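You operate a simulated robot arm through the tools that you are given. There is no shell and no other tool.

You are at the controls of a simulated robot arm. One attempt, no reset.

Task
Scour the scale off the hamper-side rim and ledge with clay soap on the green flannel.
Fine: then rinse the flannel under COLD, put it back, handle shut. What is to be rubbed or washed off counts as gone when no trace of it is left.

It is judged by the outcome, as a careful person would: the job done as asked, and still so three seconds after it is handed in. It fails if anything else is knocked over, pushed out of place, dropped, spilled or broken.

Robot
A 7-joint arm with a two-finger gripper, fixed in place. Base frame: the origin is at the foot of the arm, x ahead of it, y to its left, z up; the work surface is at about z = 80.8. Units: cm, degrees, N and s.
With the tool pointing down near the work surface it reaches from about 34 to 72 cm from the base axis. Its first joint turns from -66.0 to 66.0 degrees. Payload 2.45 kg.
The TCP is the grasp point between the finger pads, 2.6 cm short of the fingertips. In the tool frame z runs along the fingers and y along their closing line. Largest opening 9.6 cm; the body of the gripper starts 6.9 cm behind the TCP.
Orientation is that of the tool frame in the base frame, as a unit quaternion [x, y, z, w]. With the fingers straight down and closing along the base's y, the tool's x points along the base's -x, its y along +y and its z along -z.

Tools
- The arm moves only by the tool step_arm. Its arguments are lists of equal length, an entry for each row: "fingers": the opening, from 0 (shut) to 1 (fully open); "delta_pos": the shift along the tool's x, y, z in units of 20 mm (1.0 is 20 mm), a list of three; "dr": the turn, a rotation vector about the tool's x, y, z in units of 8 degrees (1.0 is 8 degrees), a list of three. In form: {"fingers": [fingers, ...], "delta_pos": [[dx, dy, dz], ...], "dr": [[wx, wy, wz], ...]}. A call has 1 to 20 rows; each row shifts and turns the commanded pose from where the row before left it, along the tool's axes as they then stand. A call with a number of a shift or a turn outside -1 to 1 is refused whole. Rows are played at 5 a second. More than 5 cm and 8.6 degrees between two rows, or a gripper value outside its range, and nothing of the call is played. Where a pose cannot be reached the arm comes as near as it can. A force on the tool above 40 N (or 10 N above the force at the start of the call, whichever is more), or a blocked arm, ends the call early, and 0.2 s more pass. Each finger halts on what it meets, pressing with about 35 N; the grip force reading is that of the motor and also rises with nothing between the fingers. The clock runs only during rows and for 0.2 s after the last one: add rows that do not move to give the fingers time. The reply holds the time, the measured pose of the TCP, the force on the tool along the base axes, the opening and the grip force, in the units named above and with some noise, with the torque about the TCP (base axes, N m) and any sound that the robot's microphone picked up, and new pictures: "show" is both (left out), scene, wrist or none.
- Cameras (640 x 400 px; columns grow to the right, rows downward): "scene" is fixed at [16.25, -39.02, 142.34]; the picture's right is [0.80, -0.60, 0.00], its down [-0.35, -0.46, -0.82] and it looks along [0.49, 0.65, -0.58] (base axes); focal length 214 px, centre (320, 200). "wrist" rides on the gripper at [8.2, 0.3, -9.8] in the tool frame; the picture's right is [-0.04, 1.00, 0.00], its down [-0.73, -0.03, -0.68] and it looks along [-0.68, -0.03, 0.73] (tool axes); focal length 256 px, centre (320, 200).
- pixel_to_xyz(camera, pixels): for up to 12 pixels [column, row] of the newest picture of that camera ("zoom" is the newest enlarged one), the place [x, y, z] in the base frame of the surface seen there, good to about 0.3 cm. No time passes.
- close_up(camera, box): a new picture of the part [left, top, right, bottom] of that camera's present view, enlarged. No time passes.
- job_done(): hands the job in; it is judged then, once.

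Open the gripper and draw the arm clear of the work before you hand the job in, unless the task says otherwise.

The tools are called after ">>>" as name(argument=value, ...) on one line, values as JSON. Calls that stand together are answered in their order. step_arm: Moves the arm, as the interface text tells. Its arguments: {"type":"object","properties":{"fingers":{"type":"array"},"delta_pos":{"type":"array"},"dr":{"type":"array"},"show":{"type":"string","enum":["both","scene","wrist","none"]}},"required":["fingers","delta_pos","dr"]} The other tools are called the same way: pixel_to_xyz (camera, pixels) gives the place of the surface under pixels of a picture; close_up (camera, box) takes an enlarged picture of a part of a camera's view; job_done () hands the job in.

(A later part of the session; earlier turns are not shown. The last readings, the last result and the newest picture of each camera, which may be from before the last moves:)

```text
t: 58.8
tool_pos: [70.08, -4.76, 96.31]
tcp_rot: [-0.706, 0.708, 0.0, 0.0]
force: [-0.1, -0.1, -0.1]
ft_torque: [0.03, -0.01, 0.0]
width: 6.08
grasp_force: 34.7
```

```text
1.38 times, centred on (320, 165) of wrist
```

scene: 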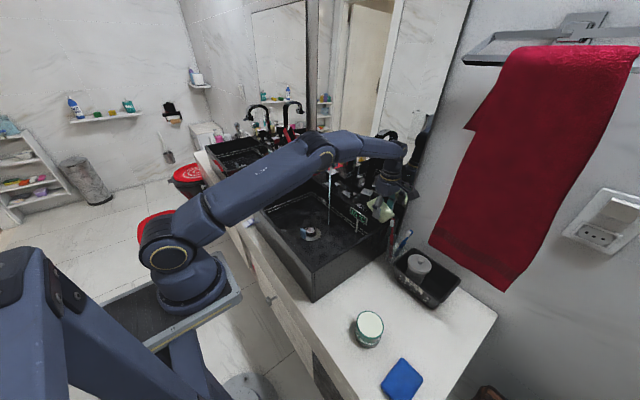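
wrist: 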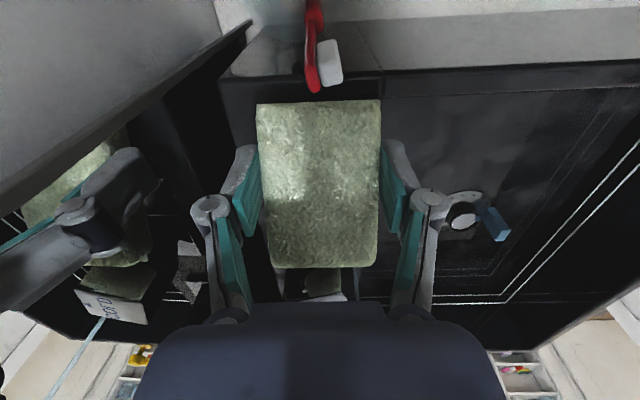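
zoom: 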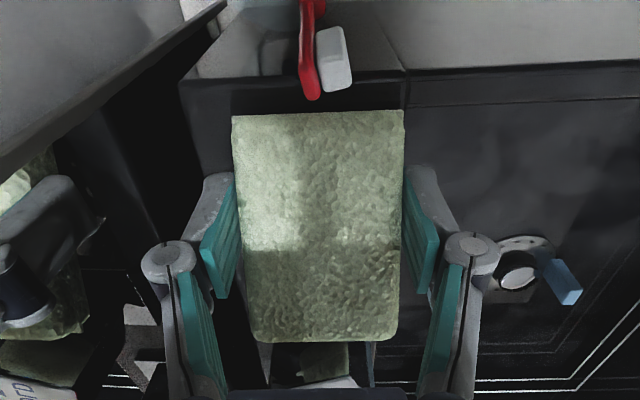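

The pad tilted about 27° (y −8 at z 94.4, y −1 at z 98.0): its +y end caught the COLD block on the way down. I'll raise straight up and check both.

>>> step_arm(fingers=[0.5, 0.5, 0.5, 0.5, 0.5], delta_pos=[[0, 0, -0.5], [0, 0, -1], [0, 0, -1], [0, 0, -1], [0, 0, 0]], dr=[[0, 0, 0], [0, 0, 0], [0, 0, 0], [0, 0, 0], [0, 0, 0]], show="both")

>>> close_up(camera="scene", box=[340, 140, 430, 240])

>>> pixel_to_xyz(camera="wrist", pixels=[[320, 108], [320, 140], [320, 180], [320, 220], [320, 260]])

```text
t: 60.0
tool_pos: [69.95, -4.7, 103.36]
tcp_rot: [-0.706, 0.709, -0.001, 0.0]
force: [1.2, 0.4, -1.2]
ft_torque: [0.0, -0.01, 0.03]
width: 6.09
grasp_force: 35.7
```

scene: 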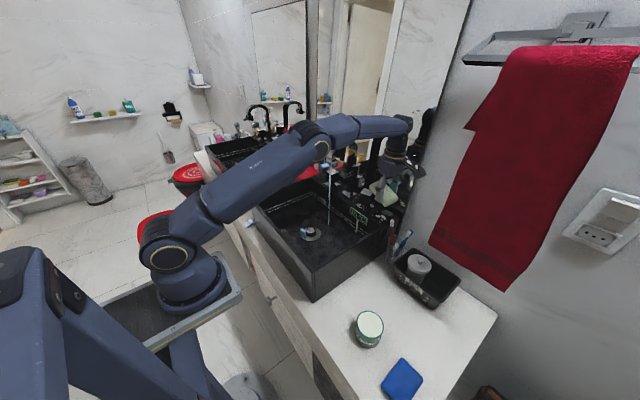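
wrist: 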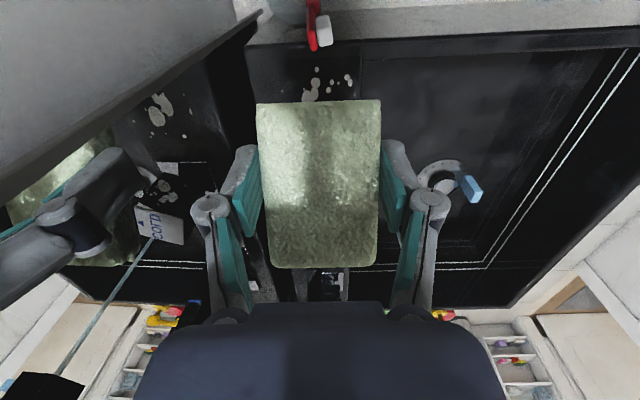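

```text
4.00 times, centred on (385, 190) of scene
```

zoom: 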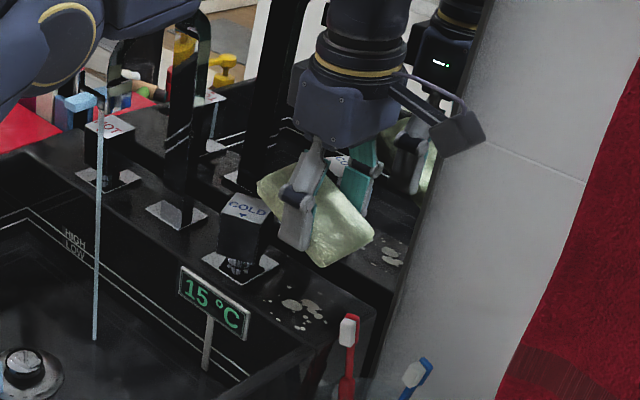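

```text
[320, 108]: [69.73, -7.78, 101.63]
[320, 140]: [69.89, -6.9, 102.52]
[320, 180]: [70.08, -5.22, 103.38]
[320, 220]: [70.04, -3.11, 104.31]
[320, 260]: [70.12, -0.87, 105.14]
```

The pad is tilted 27° and has also slid up in the grip (its bottom is now about level with the fingertips). I'll take it to a clear flat spot in the basin, away from the stream, to set it flat and re-grip it properly; first retreat in −x and turn the tool back.

>>> step_arm(fingers=[0.5, 0.5, 0.5, 0.5, 0.5, 0.5, 0.5, 0.5, 0.5, 0.5, 0.5, 0.5, 0.5, 0.5, 0.5, 0.5, 0.5, 0.5, 0.5], delta_pos=[[0, 1, 0], [0, 1, 0], [0, 1, 0], [0, 1, 0], [0, 1, 0], [0, 1, 0], [0, 0, 0], [0, 0, 0], [0, 0, 0], [0, 0, 0], [0, 0, 0], [0, 0, 0], [0, 0, 0], [0, 0, 0], [0, 0, 0], [0, 0, 0], [0, 0, 0], [0, 0, 0], [0, 0, 0]], dr=[[0, 0, 0], [0, 0, 0], [0, 0, 0], [0, 0, 0], [0, 0, 0], [0, 0, 0], [0, 0, 0.9375], [0, 0, 0.9375], [0, 0, 0.9375], [0, 0, 0.9375], [0, 0, 0.9375], [0, 0, 0.9375], [0, 0, 0.9375], [0, 0, 0.9375], [0, 0, 0.9375], [0, 0, 0.9375], [0, 0, 0.9375], [0, 0, 0.9375], [0, 0, 0]], show="both")

>>> close_up(camera="scene", box=[310, 140, 430, 250])

```text
t: 64.0
tool_pos: [58.09, -4.97, 103.3]
tcp_rot: [0.003, 1.0, 0.0, 0.0]
force: [1.0, 0.3, -0.8]
ft_torque: [0.03, -0.01, -0.02]
width: 6.07
grasp_force: 35.3
```

scene: 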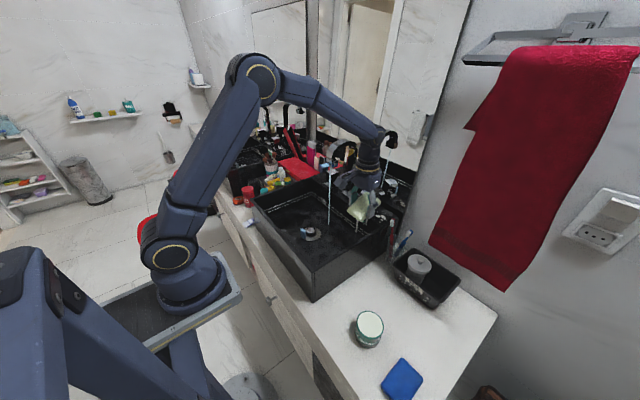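
wrist: 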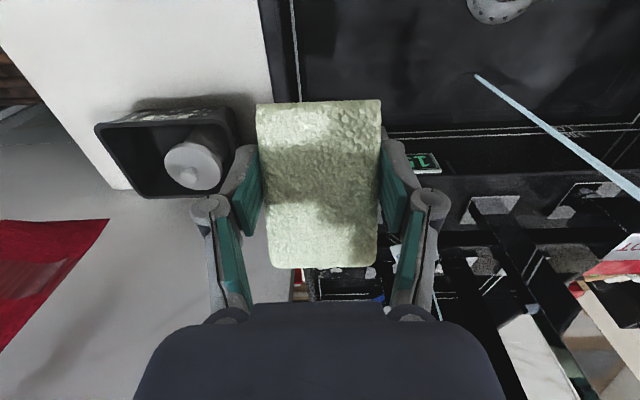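

```text
3.64 times, centred on (370, 195) of scene
```

zoom: 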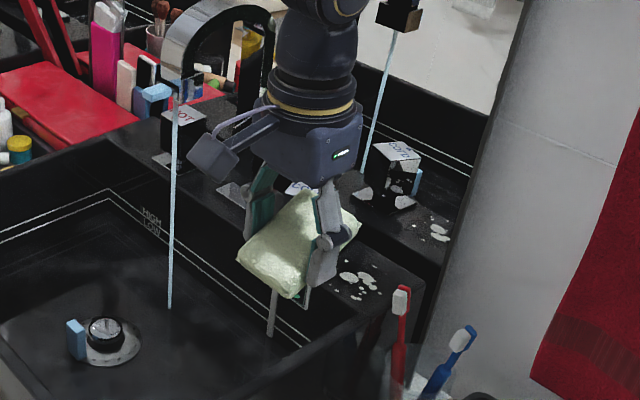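

The path is clear. I'll move to (52, −1) over the basin floor and lower until the pad's low end is about 0.5 cm above the floor.

>>> step_arm(fingers=[0.5, 0.5, 0.5, 0.5, 0.5, 0.5, 0.5, 0.5, 0.5, 0.5, 0.5, 0.5, 0.5, 0.5, 0.5, 0.5], delta_pos=[[0.7625, 0.5, 0], [0.7625, 0.5, 0], [0.7625, 0.5, 0], [0.7625, 0.5, 0], [0, 0, 0.9], [0, 0, 0.9], [0, 0, 0.9], [0, 0, 0.9], [0, 0, 0.9], [0, 0, 0.9], [0, 0, 0.9], [0, 0, 0.9], [0, 0, 0.9], [0, 0, 0.6], [0, 0, 0.25], [0, 0, 0]], dr=[[0, 0, 0], [0, 0, 0], [0, 0, 0], [0, 0, 0], [0, 0, 0], [0, 0, 0], [0, 0, 0], [0, 0, 0], [0, 0, 0], [0, 0, 0], [0, 0, 0], [0, 0, 0], [0, 0, 0], [0, 0, 0], [0, 0, 0], [0, 0, 0]], show="both")

>>> close_up(camera="scene", box=[280, 170, 400, 280])

```text
t: 67.4
tool_pos: [52.14, -0.82, 85.33]
tcp_rot: [0.002, 1.0, 0.0, 0.001]
force: [-0.8, -0.3, -0.2]
ft_torque: [0.01, 0.02, -0.01]
width: 6.07
grasp_force: 34.7
```

scene: 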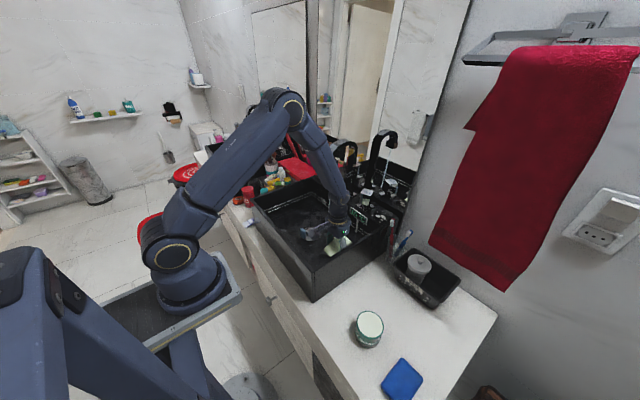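
wrist: 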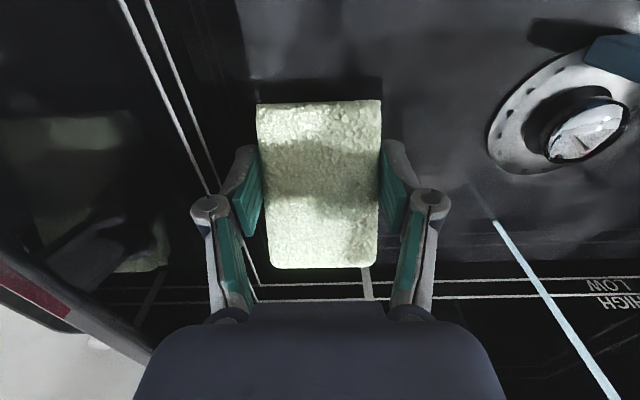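

```text
3.64 times, centred on (340, 225) of scene
```

zoom: 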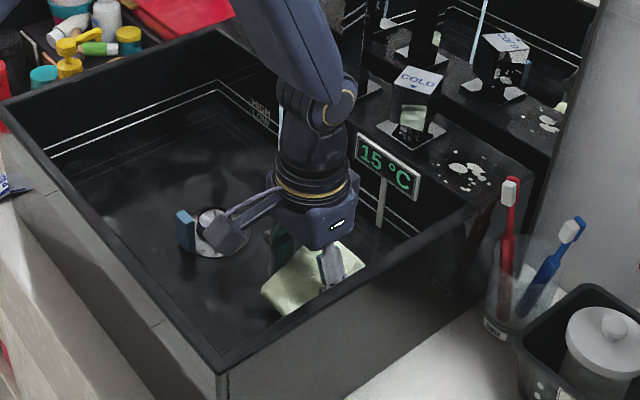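

Now just above the floor. I'll lower slowly so the low end touches and the pad levels itself against the basin floor.

>>> step_arm(fingers=[0.5, 0.5, 0.5, 0.5, 0.5, 0.5, 0.5, 0.5], delta_pos=[[0, 0, 0.1], [0, 0, 0.1], [0, 0, 0.1], [0, 0, 0.1], [0, 0, 0.1], [0, 0, 0.1], [0, 0, 0.1], [0, 0, 0]], dr=[[0, 0, 0], [0, 0, 0], [0, 0, 0], [0, 0, 0], [0, 0, 0], [0, 0, 0], [0, 0, 0], [0, 0, 0]], show="wrist")

>>> pixel_to_xyz(camera="wrist", pixels=[[320, 110], [320, 140], [320, 180], [320, 220], [320, 250]])

```text
t: 69.2
tool_pos: [52.11, -0.97, 84.14]
tcp_rot: [0.002, 1.0, -0.001, 0.003]
force: [8.4, -5.8, 27.9]
ft_torque: [-0.26, 0.52, 0.21]
width: 6.11
grasp_force: 34.6
```

wrist: 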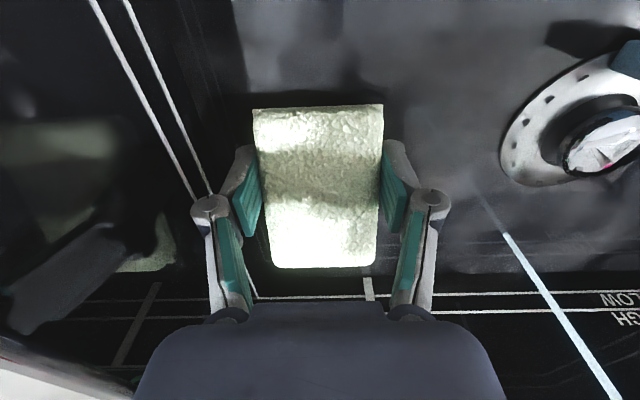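

```text
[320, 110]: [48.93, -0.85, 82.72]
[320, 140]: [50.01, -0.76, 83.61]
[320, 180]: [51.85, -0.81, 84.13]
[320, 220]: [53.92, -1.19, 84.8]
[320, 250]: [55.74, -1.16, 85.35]
```

The pad leveled slightly (21°) under 28 N. I'll release it here so it settles flat on the floor, opening the fingers to 7.7 cm.

>>> step_arm(fingers=[0.66, 0.72, 0.8, 0.8, 0.8, 0.8, 0.8], delta_pos=[[0, 0, -0.05], [0, 0, 0], [0, 0, 0], [0, 0, 0], [0, 0, 0], [0, 0, 0], [0, 0, 0]], dr=[[0, 0, 0], [0, 0, 0], [0, 0, 0], [0, 0, 0], [0, 0, 0], [0, 0, 0], [0, 0, 0]], show="wrist")

>>> pixel_to_xyz(camera="wrist", pixels=[[320, 110], [320, 140], [320, 180], [320, 220], [320, 235], [262, 150], [375, 150], [290, 220], [360, 220]])

>>> close_up(camera="scene", box=[280, 170, 400, 280])

```text
t: 70.8
tool_pos: [52.1, -0.82, 84.11]
tcp_rot: [0.001, 1.0, 0.0, 0.001]
force: [-0.6, -0.1, 0.2]
ft_torque: [-0.02, 0.02, 0.02]
width: 7.68
grasp_force: 0.0
```

wrist: 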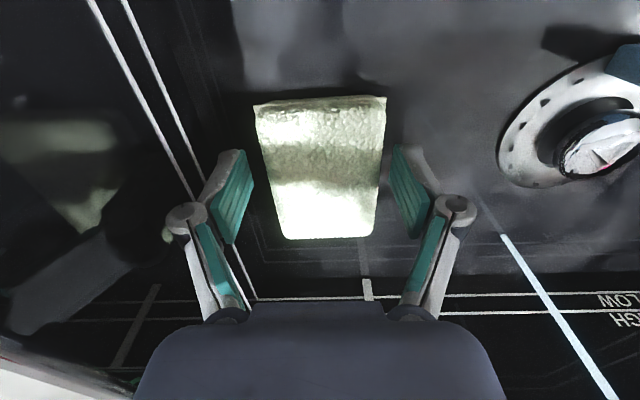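

```text
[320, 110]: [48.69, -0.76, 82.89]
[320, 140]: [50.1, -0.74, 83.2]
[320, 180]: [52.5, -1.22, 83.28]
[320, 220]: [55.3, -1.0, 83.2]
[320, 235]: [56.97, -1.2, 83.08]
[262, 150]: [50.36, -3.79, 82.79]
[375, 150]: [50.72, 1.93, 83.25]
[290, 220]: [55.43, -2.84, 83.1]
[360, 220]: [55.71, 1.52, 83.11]
```

```text
3.64 times, centred on (340, 225) of scene
```

zoom: 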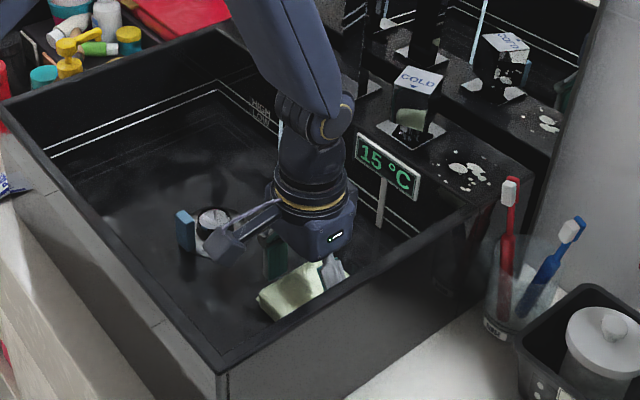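

The pad lies flat (top 83.2, x 48.4–57.0, y −3.8–2.0). I'll centre on it (+0.5 cm in x) and grip again.

>>> step_arm(fingers=[0.8, 0.8, 0.7, 0.62, 0.55, 0.5, 0.5, 0.5], delta_pos=[[-0.25, -0.04, 0], [0, 0, 0.05], [0, 0, 0], [0, 0, 0], [0, 0, 0], [0, 0, 0], [0, 0, 0], [0, 0, 0]], dr=[[0, 0, 0], [0, 0, 0], [0, 0, 0], [0, 0, 0], [0, 0, 0], [0, 0, 0], [0, 0, 0], [0, 0, 0]], show="wrist")

```text
t: 72.6
tool_pos: [52.61, -1.01, 83.97]
tcp_rot: [0.002, 1.0, 0.0, 0.0]
force: [0.6, 0.6, 5.9]
ft_torque: [0.0, 0.04, 0.07]
width: 6.06
grasp_force: 34.8
```

wrist: 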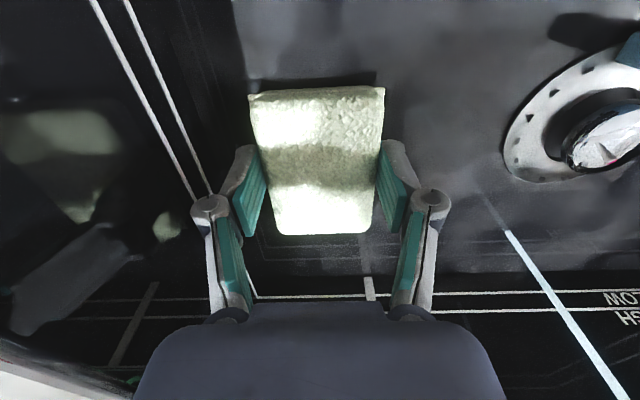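

Re-gripped at the centre with 35 N. I'll lift out of the basin and move toward (60, −4.2).

>>> step_arm(fingers=[0.5, 0.5, 0.5, 0.5, 0.5, 0.5, 0.5, 0.5, 0.5, 0.5, 0.5, 0.5, 0.5, 0.5, 0.5, 0.5], delta_pos=[[0, 0, -0.3], [0, 0, -0.7], [0, 0, -1], [0, 0, -1], [0, 0, -1], [0, 0, -1], [0, 0, -1], [0, 0, -1], [0, 0, -1], [0, 0, -1], [0, 0, -0.8], [-0.925, -0.39, 0], [-0.925, -0.39, 0], [-0.925, -0.39, 0], [-0.925, -0.39, 0], [0, 0, 0]], dr=[[0, 0, 0], [0, 0, 0], [0, 0, 0], [0, 0, 0], [0, 0, 0], [0, 0, 0], [0, 0, 0], [0, 0, 0], [0, 0, 0], [0, 0, 0], [0, 0, 0], [0, 0, 0], [0, 0, 0], [0, 0, 0], [0, 0, 0], [0, 0, 0]], show="both")

>>> pixel_to_xyz(camera="wrist", pixels=[[320, 95], [320, 140], [320, 180], [320, 225], [320, 86], [255, 150], [378, 150], [320, 232]])

>>> close_up(camera="scene", box=[280, 180, 340, 250])

```text
t: 76.0
tool_pos: [59.93, -3.85, 103.82]
tcp_rot: [0.002, 1.0, 0.0, 0.002]
force: [0.0, -0.1, -0.2]
ft_torque: [0.01, 0.05, 0.0]
width: 6.09
grasp_force: 35.1
```

scene: 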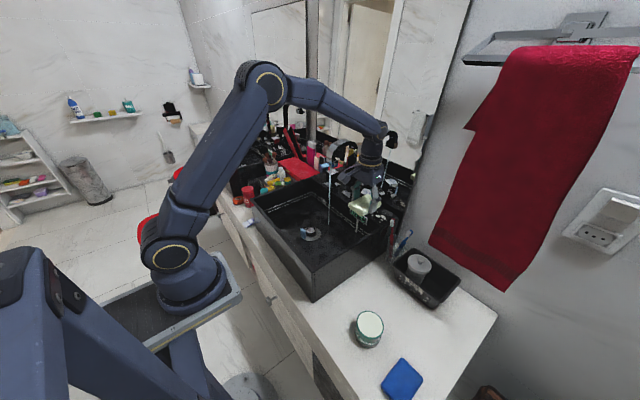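
wrist: 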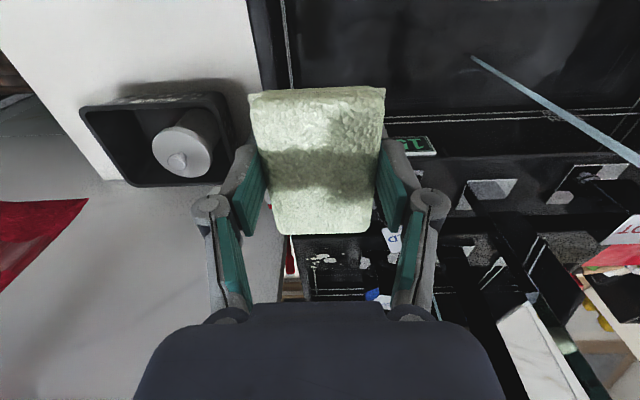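

```text
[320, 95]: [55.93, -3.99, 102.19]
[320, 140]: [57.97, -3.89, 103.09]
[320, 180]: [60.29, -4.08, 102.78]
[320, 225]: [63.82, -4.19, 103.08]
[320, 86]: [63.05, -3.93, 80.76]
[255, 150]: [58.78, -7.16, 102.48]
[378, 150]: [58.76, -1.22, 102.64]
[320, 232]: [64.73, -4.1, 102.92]
```

```text
5.71 times, centred on (310, 215) of scene
```

zoom: 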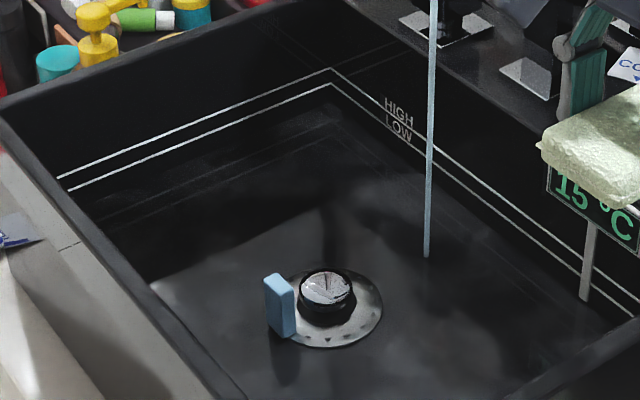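

The pad is level and symmetric now (x −4.2…+4.6 about the TCP). I'll turn the tool 90° counter-clockwise again here, clear of the handle.

>>> step_arm(fingers=[0.5, 0.5, 0.5, 0.5, 0.5, 0.5, 0.5, 0.5, 0.5, 0.5, 0.5, 0.5, 0.5, 0.5, 0.5, 0.5, 0.5, 0.5, 0.5], delta_pos=[[0, 0, 0], [0, 0, 0], [0, 0, 0], [0, 0, 0], [0, 0, 0], [0, 0, 0], [0, 0, 0], [0, 0, 0], [0, 0, 0], [0, 0, 0], [0, 0, 0], [0, 0, 0], [0.38, -1, 0], [0, -1, 0], [0, -1, 0], [0, -1, 0], [0, -0.95, 0], [0, 0, 0], [0, 0, 0]], dr=[[0, 0, -0.9375], [0, 0, -0.9375], [0, 0, -0.9375], [0, 0, -0.9375], [0, 0, -0.9375], [0, 0, -0.9375], [0, 0, -0.9375], [0, 0, -0.9375], [0, 0, -0.9375], [0, 0, -0.9375], [0, 0, -0.9375], [0, 0, -0.9375], [0, 0, 0], [0, 0, 0], [0, 0, 0], [0, 0, 0], [0, 0, 0], [0, 0, 0], [0, 0, 0]], show="both")

>>> pixel_to_xyz(camera="wrist", pixels=[[320, 90], [320, 140], [320, 180], [320, 225], [320, 232], [320, 236]])

>>> close_up(camera="scene", box=[340, 140, 430, 240])

```text
t: 80.0
tool_pos: [69.58, -4.71, 103.57]
tcp_rot: [-0.705, 0.709, 0.0, 0.001]
force: [0.1, -0.2, 0.2]
ft_torque: [0.02, -0.01, 0.04]
width: 6.07
grasp_force: 35.2
```

scene: 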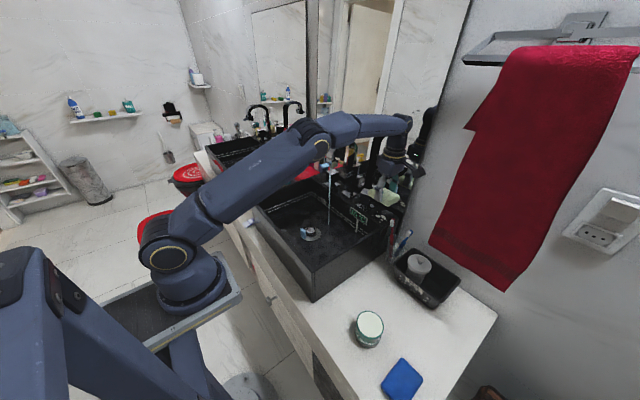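
wrist: 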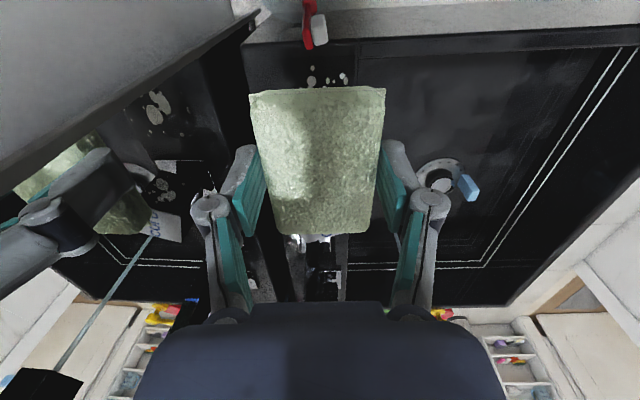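

```text
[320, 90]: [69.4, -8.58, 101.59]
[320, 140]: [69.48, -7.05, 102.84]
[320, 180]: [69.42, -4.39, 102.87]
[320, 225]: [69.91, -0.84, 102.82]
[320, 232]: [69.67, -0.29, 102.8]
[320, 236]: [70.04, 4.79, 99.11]
```

```text
4.00 times, centred on (385, 190) of scene
```

zoom: 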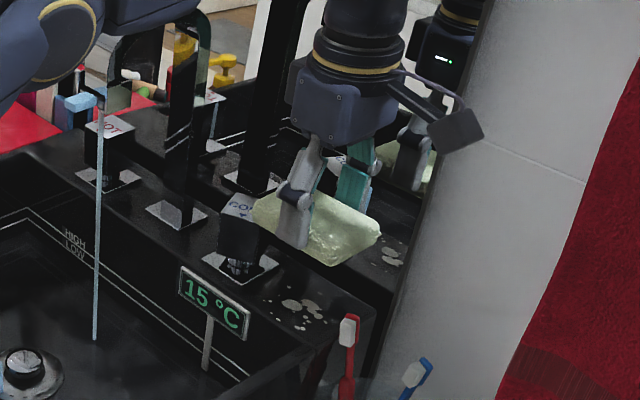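

The pad end is at y≈−0.1 and the handle corner at 0.85; the other end −8.8, brush at −9.2. I'll shift +0.2 in y and +0.4 in x and descend partway, then check that the pad stays level.

>>> step_arm(fingers=[0.5, 0.5, 0.5, 0.5, 0.5, 0.5, 0.5], delta_pos=[[-0.1, -0.2, 0], [0, 0, 0.5], [0, 0, 0.5], [0, 0, 0.5], [0, 0, 0.3], [0, 0, 0.2], [0, 0, 0]], dr=[[0, 0, 0], [0, 0, 0], [0, 0, 0], [0, 0, 0], [0, 0, 0], [0, 0, 0], [0, 0, 0]], show="both")

>>> pixel_to_xyz(camera="wrist", pixels=[[320, 90], [320, 140], [320, 180], [320, 225], [320, 232], [310, 55], [320, 60], [310, 70], [315, 80]])

>>> close_up(camera="scene", box=[350, 150, 430, 240])

>>> close_up(camera="wrist", box=[220, 0, 420, 130])

```text
t: 81.6
tool_pos: [70.02, -4.85, 99.68]
tcp_rot: [-0.706, 0.708, -0.001, 0.001]
force: [0.0, 0.3, 0.3]
ft_torque: [0.0, -0.02, 0.03]
width: 6.06
grasp_force: 34.8
```

scene: 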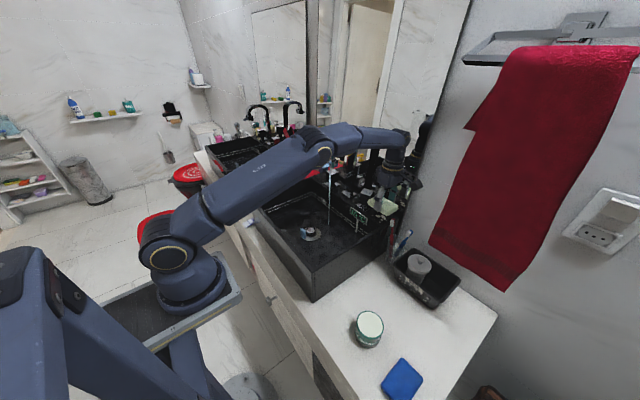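
wrist: 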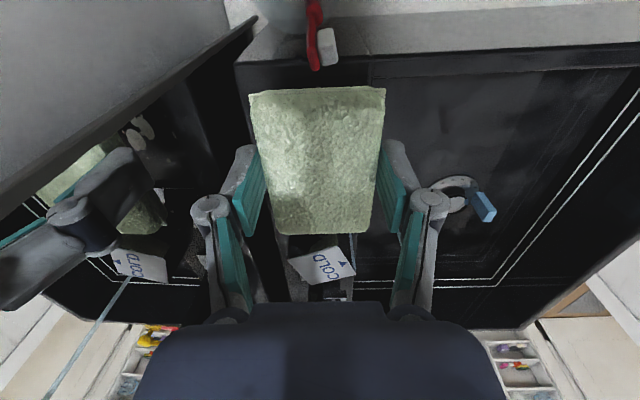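

```text
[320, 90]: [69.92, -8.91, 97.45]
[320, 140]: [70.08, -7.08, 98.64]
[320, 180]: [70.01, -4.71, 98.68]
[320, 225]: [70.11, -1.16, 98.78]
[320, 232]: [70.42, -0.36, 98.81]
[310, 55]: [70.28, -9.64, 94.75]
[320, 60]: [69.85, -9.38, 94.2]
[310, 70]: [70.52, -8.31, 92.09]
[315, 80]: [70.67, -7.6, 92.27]
```

```text
4.44 times, centred on (390, 195) of scene
```

zoom: 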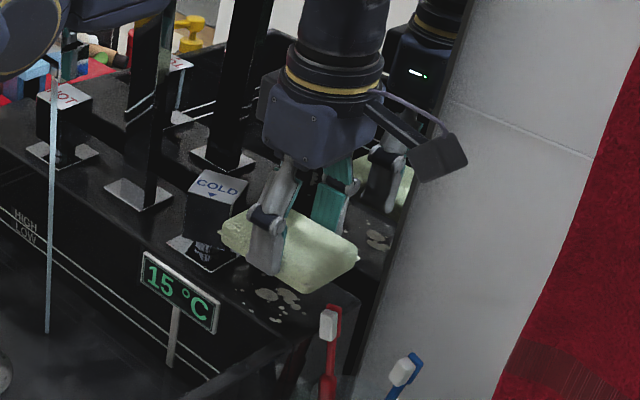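

```text
3.08 times, centred on (320, 65) of wrist
```

zoom: 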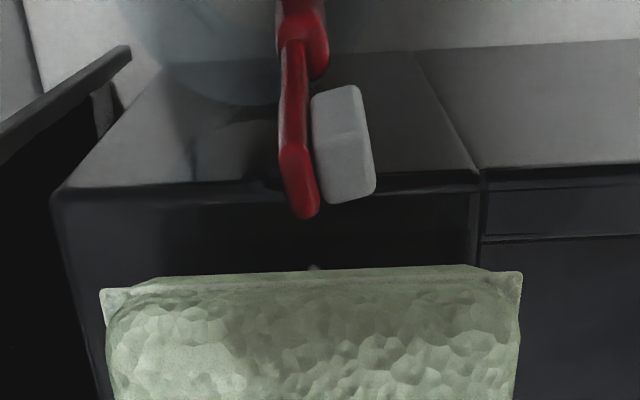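

Pad is level (z 98.7 throughout), ends at y −8.9 and about −0.1; brush at −9.4. I'll shift 0.3 cm toward +y and go down to just above the ledge.

>>> step_arm(fingers=[0.5, 0.5, 0.5, 0.5, 0.5, 0.5, 0.5], delta_pos=[[-0.15, 0, 0], [0, 0, 0.4], [0, 0, 0.4], [0, 0, 0.4], [0, 0, 0.3], [0, 0, 0.15], [0, 0, 0]], dr=[[0, 0, 0], [0, 0, 0], [0, 0, 0], [0, 0, 0], [0, 0, 0], [0, 0, 0], [0, 0, 0]], show="both")

>>> pixel_to_xyz(camera="wrist", pixels=[[320, 90], [320, 140], [320, 180], [320, 225], [320, 232], [312, 90], [320, 80], [330, 75]])

>>> close_up(camera="scene", box=[350, 150, 430, 240])

>>> close_up(camera="wrist", box=[220, 20, 420, 270])

```text
t: 83.2
tool_pos: [70.27, -4.5, 96.16]
tcp_rot: [-0.706, 0.709, 0.0, 0.001]
force: [0.2, -0.4, -1.3]
ft_torque: [-0.01, 0.0, 0.01]
width: 6.08
grasp_force: 35.3
```

scene: 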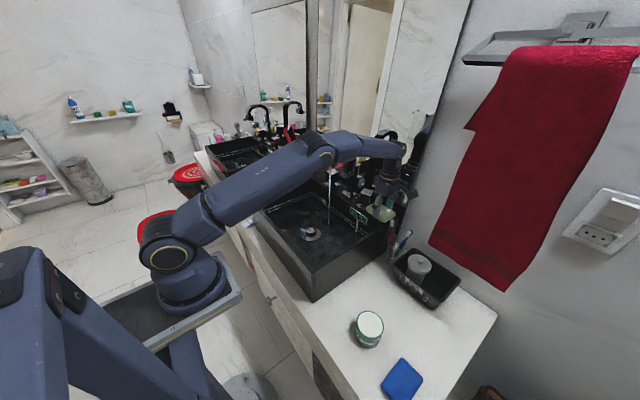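
wrist: 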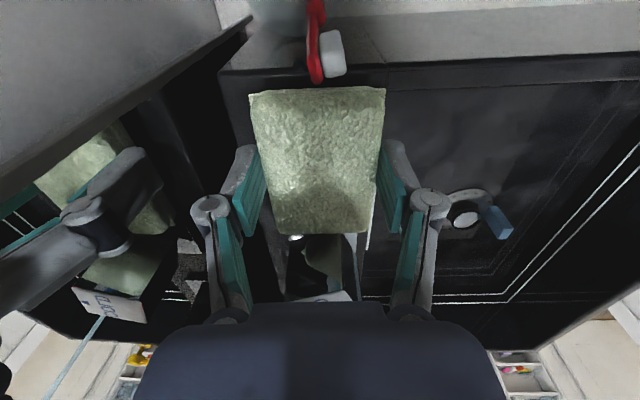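

```text
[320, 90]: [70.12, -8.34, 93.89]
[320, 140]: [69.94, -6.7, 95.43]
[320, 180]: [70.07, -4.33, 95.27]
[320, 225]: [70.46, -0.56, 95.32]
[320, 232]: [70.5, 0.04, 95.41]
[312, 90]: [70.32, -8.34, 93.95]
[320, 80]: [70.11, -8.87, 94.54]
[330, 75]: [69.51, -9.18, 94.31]
```

```text
4.44 times, centred on (390, 195) of scene
```

zoom: 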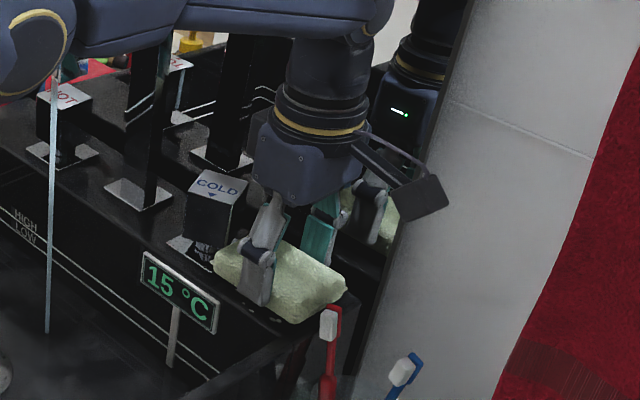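

```text
1.60 times, centred on (320, 145) of wrist
```

zoom: 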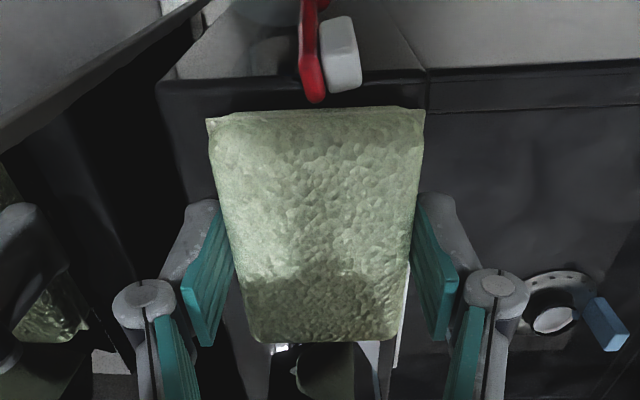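

The pad is level over the patch with ~0.4 cm to the brush and ~0.6 cm to the handle. I'll lower to contact in small steps without moving in y.

>>> step_arm(fingers=[0.5, 0.5, 0.5, 0.5, 0.5], delta_pos=[[-0.03, 0.05, 0.2], [0, 0, 0.08], [0, 0, 0.03], [0, 0, 0.02], [0, 0, 0]], dr=[[0, 0, 0], [0, 0, 0], [0, 0, 0], [0, 0, 0], [0, 0, 0]], show="none")

```text
t: 84.4
tool_pos: [69.97, -4.51, 95.56]
tcp_rot: [-0.705, 0.709, -0.001, 0.001]
force: [0.2, 0.8, -0.6]
ft_torque: [-0.01, 0.0, -0.03]
width: 6.08
grasp_force: 35.2
```

Free at z 95.56. I'll keep lowering in 0.4–0.6 mm steps.

>>> step_arm(fingers=[0.5, 0.5, 0.5, 0.5], delta_pos=[[0, 0, 0.03], [0, 0, 0.02], [0, 0, 0.02], [0, 0, 0]], dr=[[0, 0, 0], [0, 0, 0], [0, 0, 0], [0, 0, 0]], show="none")

```text
t: 85.4
tool_pos: [69.99, -4.46, 95.27]
tcp_rot: [-0.706, 0.708, 0.0, 0.001]
force: [-0.1, 0.0, -0.4]
ft_torque: [-0.02, 0.02, 0.01]
width: 6.08
grasp_force: 35.0
```

Still free at 95.27. Three more small steps.

>>> step_arm(fingers=[0.5, 0.5, 0.5, 0.5], delta_pos=[[0, 0, 0.02], [0, 0, 0.02], [0, 0, 0.02], [0, 0, 0]], dr=[[0, 0, 0], [0, 0, 0], [0, 0, 0], [0, 0, 0]], show="none")

```text
t: 86.4
tool_pos: [70.05, -4.48, 95.3]
tcp_rot: [-0.706, 0.708, -0.001, 0.002]
force: [2.5, -0.7, 5.4]
ft_torque: [0.19, 0.1, -0.04]
width: 6.09
grasp_force: 35.3
```

Contact with 5.4 N. I'll rub gently back and forth in x (slow, ±0.9 cm).

>>> step_arm(fingers=[0.5, 0.5, 0.5, 0.5, 0.5, 0.5, 0.5, 0.5, 0.5, 0.5, 0.5, 0.5, 0.5, 0.5], delta_pos=[[0, 0.08, 0.01], [0, 0.15, 0], [0, 0.15, 0], [0, 0.08, 0], [0, 0, 0], [0, -0.08, 0], [0, -0.15, 0], [0, -0.15, 0], [0, -0.15, 0], [0, -0.15, 0], [0, -0.15, 0], [0, -0.08, 0], [0, 0, 0], [0, 0, 0]], dr=[[0, 0, 0], [0, 0, 0], [0, 0, 0], [0, 0, 0], [0, 0, 0], [0, 0, 0], [0, 0, 0], [0, 0, 0], [0, 0, 0], [0, 0, 0], [0, 0, 0], [0, 0, 0], [0, 0, 0], [0, 0, 0]], show="both")

>>> close_up(camera="scene", box=[350, 160, 430, 240])

```text
t: 89.4
tool_pos: [70.95, -4.24, 95.38]
tcp_rot: [-0.706, 0.708, -0.001, 0.002]
force: [-1.9, 0.0, 5.6]
ft_torque: [-0.05, 0.08, 0.01]
width: 6.08
grasp_force: 35.0
```

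scene: 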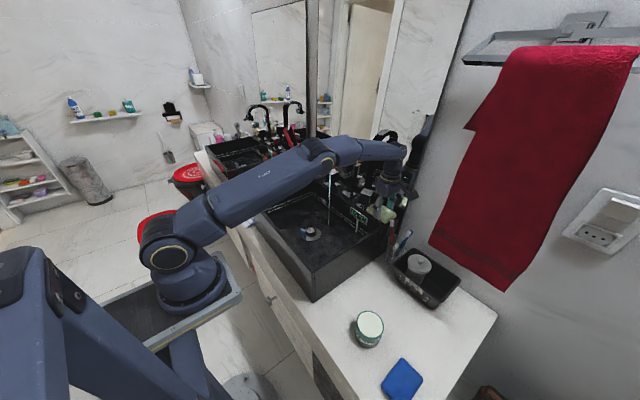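
wrist: 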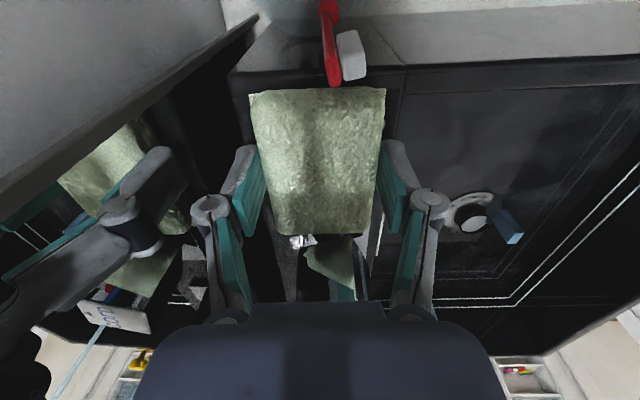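

```text
5.00 times, centred on (390, 200) of scene
```

zoom: 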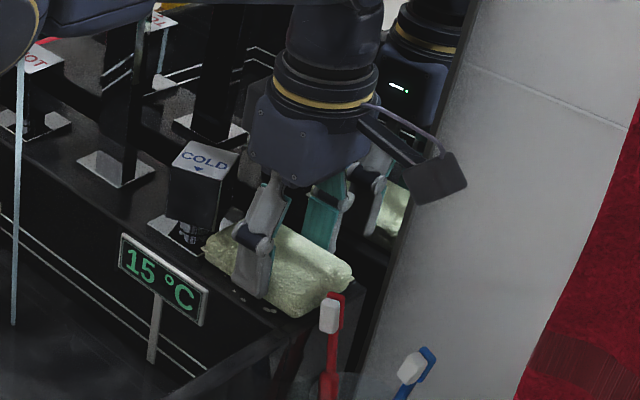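

Force is steady at 5.6 N while rubbing; a few small front spots still show by (250–270, 300–310). I'll stroke back toward −x to 69.0 and forth again.

>>> step_arm(fingers=[0.5, 0.5, 0.5, 0.5, 0.5, 0.5, 0.5, 0.5, 0.5, 0.5, 0.5, 0.5, 0.5, 0.5, 0.5, 0.5], delta_pos=[[0, 0.08, 0.01], [0, 0.15, 0], [0, 0.2, 0], [0, 0.2, 0], [0, 0.2, 0], [0, 0.15, 0], [0, 0.08, 0], [0, 0, 0], [0, -0.08, 0], [0, -0.15, 0], [0, -0.15, 0], [0, -0.08, 0], [0, 0.08, 0], [0, 0.15, 0], [0, 0.15, 0], [0, 0.08, 0]], dr=[[0, 0, 0], [0, 0, 0], [0, 0, 0], [0, 0, 0], [0, 0, 0], [0, 0, 0], [0, 0, 0], [0, 0, 0], [0, 0, 0], [0, 0, 0], [0, 0, 0], [0, 0, 0], [0, 0, 0], [0, 0, 0], [0, 0, 0], [0, 0, 0]], show="wrist")

>>> close_up(camera="scene", box=[350, 160, 430, 240])

```text
t: 92.8
tool_pos: [68.77, -4.36, 95.38]
tcp_rot: [-0.706, 0.709, -0.002, 0.002]
force: [5.2, 0.1, 12.4]
ft_torque: [-0.04, -0.06, 0.01]
width: 6.09
grasp_force: 35.4
```

wrist: 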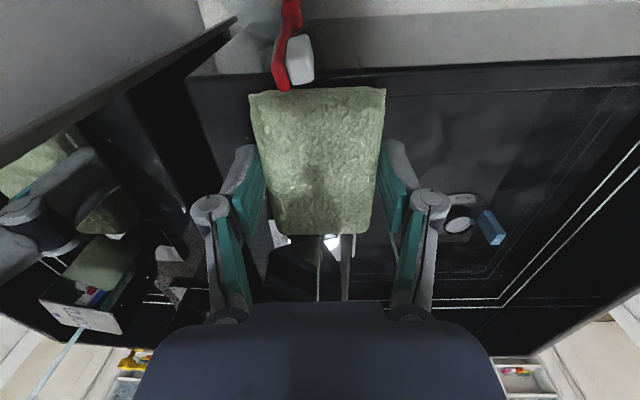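

```text
5.00 times, centred on (390, 200) of scene
```

zoom: 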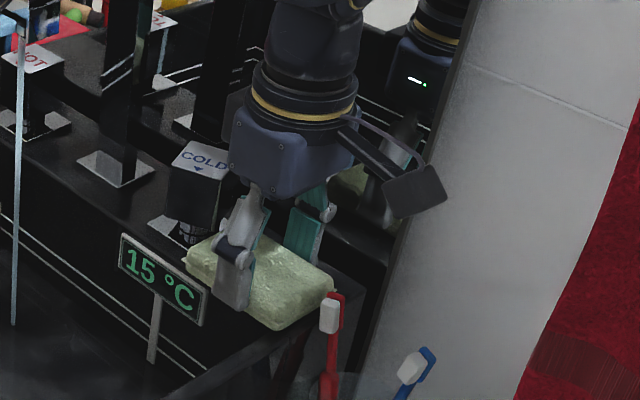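

The exposed back part of the ledge looks clean now. I'll make one more full stroke forward and back, then lift straight up to inspect.

>>> step_arm(fingers=[0.5, 0.5, 0.5, 0.5, 0.5, 0.5, 0.5, 0.5, 0.5, 0.5, 0.5, 0.5, 0.5, 0.5, 0.5, 0.5, 0.5, 0.5, 0.5, 0.5], delta_pos=[[0, -0.08, 0], [0, -0.15, 0], [0, -0.2, 0], [0, -0.2, 0], [0, -0.2, 0], [0, -0.15, 0], [0, -0.08, 0], [0, 0, 0], [0, 0.08, 0], [0, 0.15, 0], [0, 0.2, 0], [0, 0.2, 0], [0, 0.2, 0], [0, 0.15, 0], [0, 0, 0], [0, 0, -0.2], [0, 0, -0.6], [0, 0, -1], [0, 0, -1], [0, 0, -1]], dr=[[0, 0, 0], [0, 0, 0], [0, 0, 0], [0, 0, 0], [0, 0, 0], [0, 0, 0], [0, 0, 0], [0, 0, 0], [0, 0, 0], [0, 0, 0], [0, 0, 0], [0, 0, 0], [0, 0, 0], [0, 0, 0], [0, 0, 0], [0, 0, 0], [0, 0, 0], [0, 0, 0], [0, 0, 0], [0, 0, 0]], show="both")

>>> close_up(camera="scene", box=[350, 160, 430, 240])

>>> close_up(camera="scene", box=[365, 200, 405, 240])

```text
t: 97.0
tool_pos: [69.08, -4.39, 103.07]
tcp_rot: [-0.706, 0.708, 0.0, 0.001]
force: [0.2, -0.6, 0.7]
ft_torque: [0.01, 0.0, -0.01]
width: 6.07
grasp_force: 34.7
```

scene: 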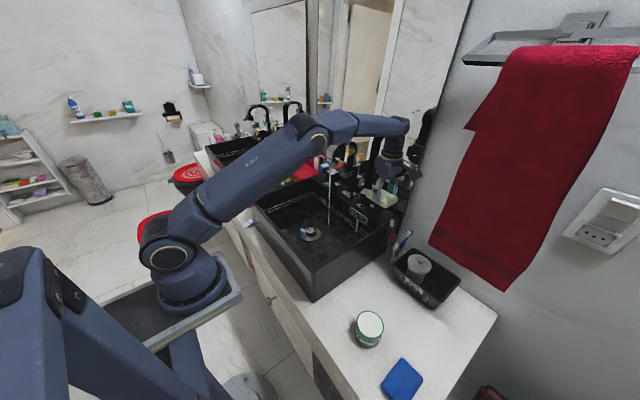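
wrist: 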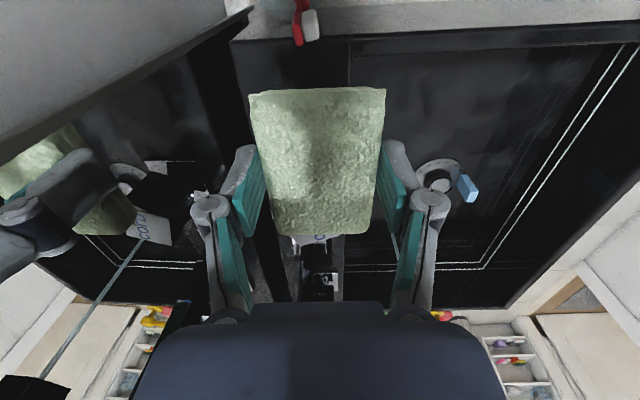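

```text
5.00 times, centred on (390, 200) of scene
```

zoom: 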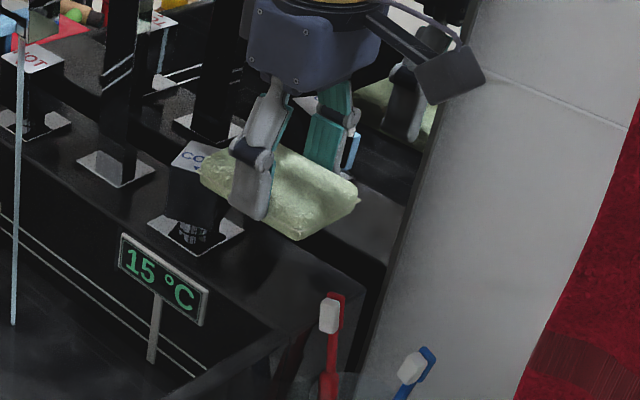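

```text
10.00 times, centred on (385, 220) of scene
```

zoom: 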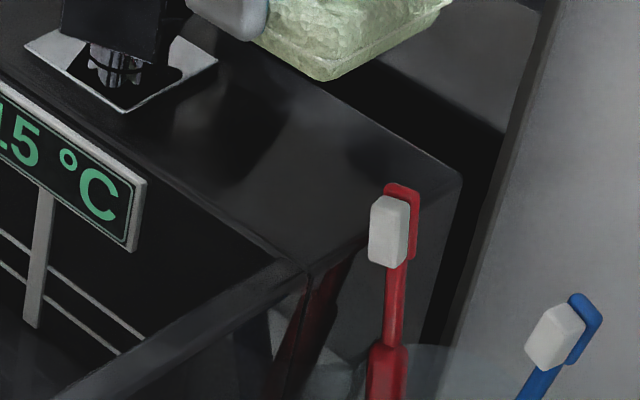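

The ledge is clean and the brush, sign and handle are unmoved. Now for the rinse: I'll retreat in −x from the ledge and turn the tool back to straight.

>>> step_arm(fingers=[0.5, 0.5, 0.5, 0.5, 0.5, 0.5, 0.5, 0.5, 0.5, 0.5, 0.5, 0.5, 0.5, 0.5, 0.5, 0.5, 0.5, 0.5, 0.5, 0.5], delta_pos=[[0, 1, 0], [0, 1, 0], [0, 1, 0], [0, 1, 0], [0, 1, 0], [0, 1, 0], [0, 1, 0], [0, 1, 0], [0, 0, 0], [0, 0, 0], [0, 0, 0], [0, 0, 0], [0, 0, 0], [0, 0, 0], [0, 0, 0], [0, 0, 0], [0, 0, 0], [0, 0, 0], [0, 0, 0], [0, 0, 0]], dr=[[0, 0, 0], [0, 0, 0], [0, 0, 0], [0, 0, 0], [0, 0, 0], [0, 0, 0], [0, 0, 0], [0, 0, 0], [0, 0, 0.9375], [0, 0, 0.9375], [0, 0, 0.9375], [0, 0, 0.9375], [0, 0, 0.9375], [0, 0, 0.9375], [0, 0, 0.9375], [0, 0, 0.9375], [0, 0, 0.9375], [0, 0, 0.9375], [0, 0, 0.9375], [0, 0, 0.9375]], show="both")

>>> close_up(camera="wrist", box=[270, 200, 410, 310])

>>> close_up(camera="scene", box=[365, 195, 405, 235])

>>> close_up(camera="scene", box=[270, 220, 310, 260])

```text
t: 101.2
tool_pos: [52.9, -4.21, 102.94]
tcp_rot: [0.003, 1.0, 0.0, 0.001]
force: [0.5, 0.0, 0.3]
ft_torque: [0.01, 0.0, 0.0]
width: 6.07
grasp_force: 34.7
```

scene: 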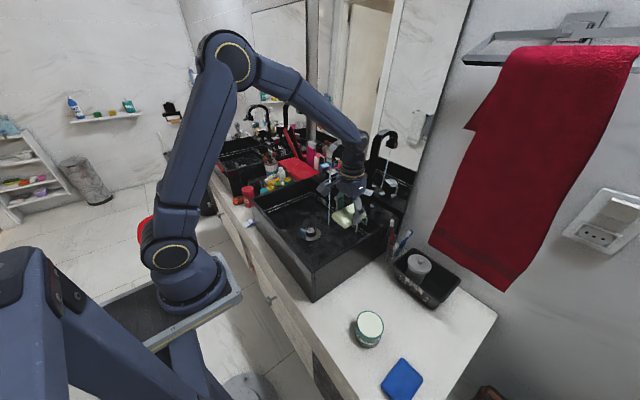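
wrist: 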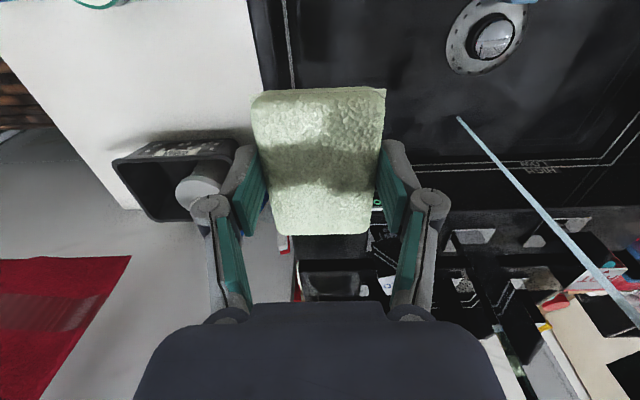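

```text
3.64 times, centred on (340, 255) of wrist
```

zoom: 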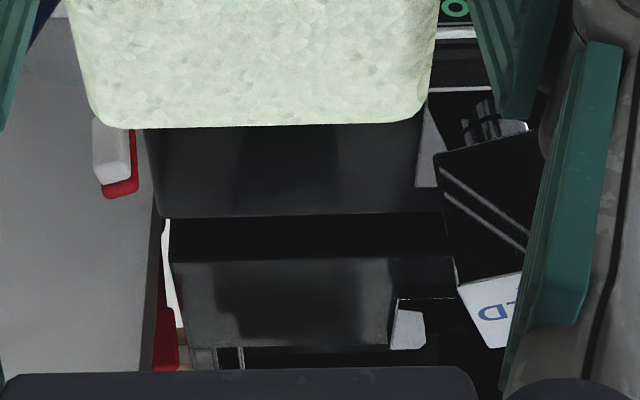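

```text
10.00 times, centred on (385, 215) of scene
```

zoom: 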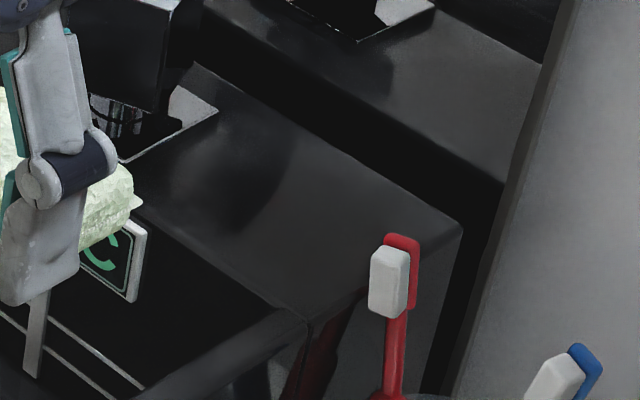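

```text
10.00 times, centred on (290, 240) of scene
```

zoom: 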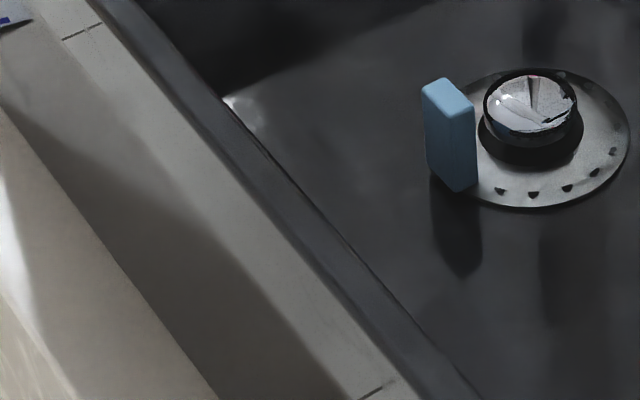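

Rim and ledge both show no white trace. I'll carry the flannel to (49.3, 12.9) inside the basin, lower, and lean the tool back 30° so the hand stays clear of the spout.

>>> step_arm(fingers=[0.5, 0.5, 0.5, 0.5, 0.5, 0.5, 0.5, 0.5, 0.5, 0.5, 0.5, 0.5, 0.5, 0.5, 0.5, 0.5, 0.5, 0.5], delta_pos=[[0.2, 0.95, 0], [0.2, 0.95, 0], [0.2, 0.95, 0], [0.2, 0.95, 0], [0.2, 0.95, 0], [0.2, 0.95, 0], [0.2, 0.95, 0], [0.2, 0.95, 0], [0.2, 0.95, 0], [0, 0, 0.95], [0, 0, 0.95], [0, 0, 0.95], [0, 0, 0.95], [0, 0, 0], [0, 0, 0], [0, 0, 0], [0, 0, 0], [0, 0, 0]], dr=[[0, 0, 0], [0, 0, 0], [0, 0, 0], [0, 0, 0], [0, 0, 0], [0, 0, 0], [0, 0, 0], [0, 0, 0], [0, 0, 0], [0, 0, 0], [0, 0, 0], [0, 0, 0], [0, 0, 0], [0, -0.9375, 0], [0, -0.9375, 0], [0, -0.9375, 0], [0, -0.9375, 0], [0, 0, 0]], show="both")

>>> close_up(camera="scene", box=[260, 140, 380, 260])

```text
t: 105.0
tool_pos: [49.37, 12.78, 95.26]
tcp_rot: [0.002, 0.965, 0.0, 0.261]
force: [0.4, 0.5, -0.6]
ft_torque: [0.02, -0.02, -0.02]
width: 6.1
grasp_force: 34.9
```

scene: 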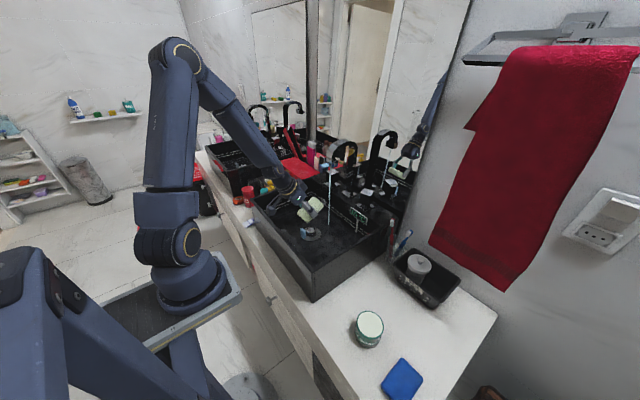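
wrist: 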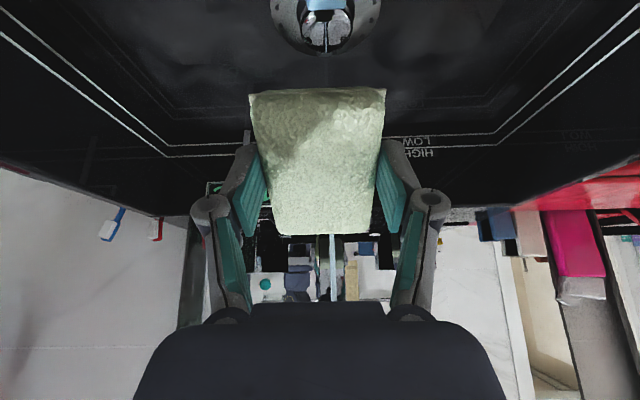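

```text
3.33 times, centred on (320, 200) of scene
```

zoom: 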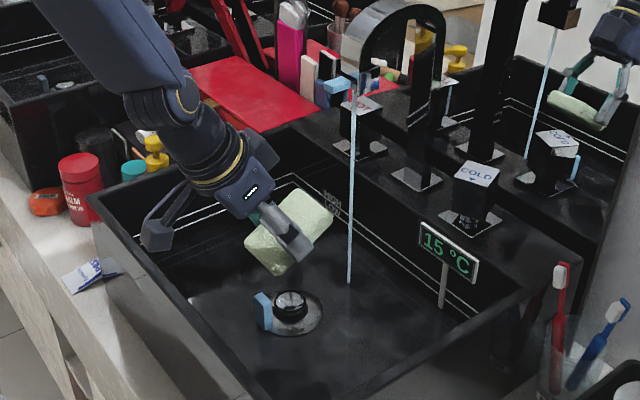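

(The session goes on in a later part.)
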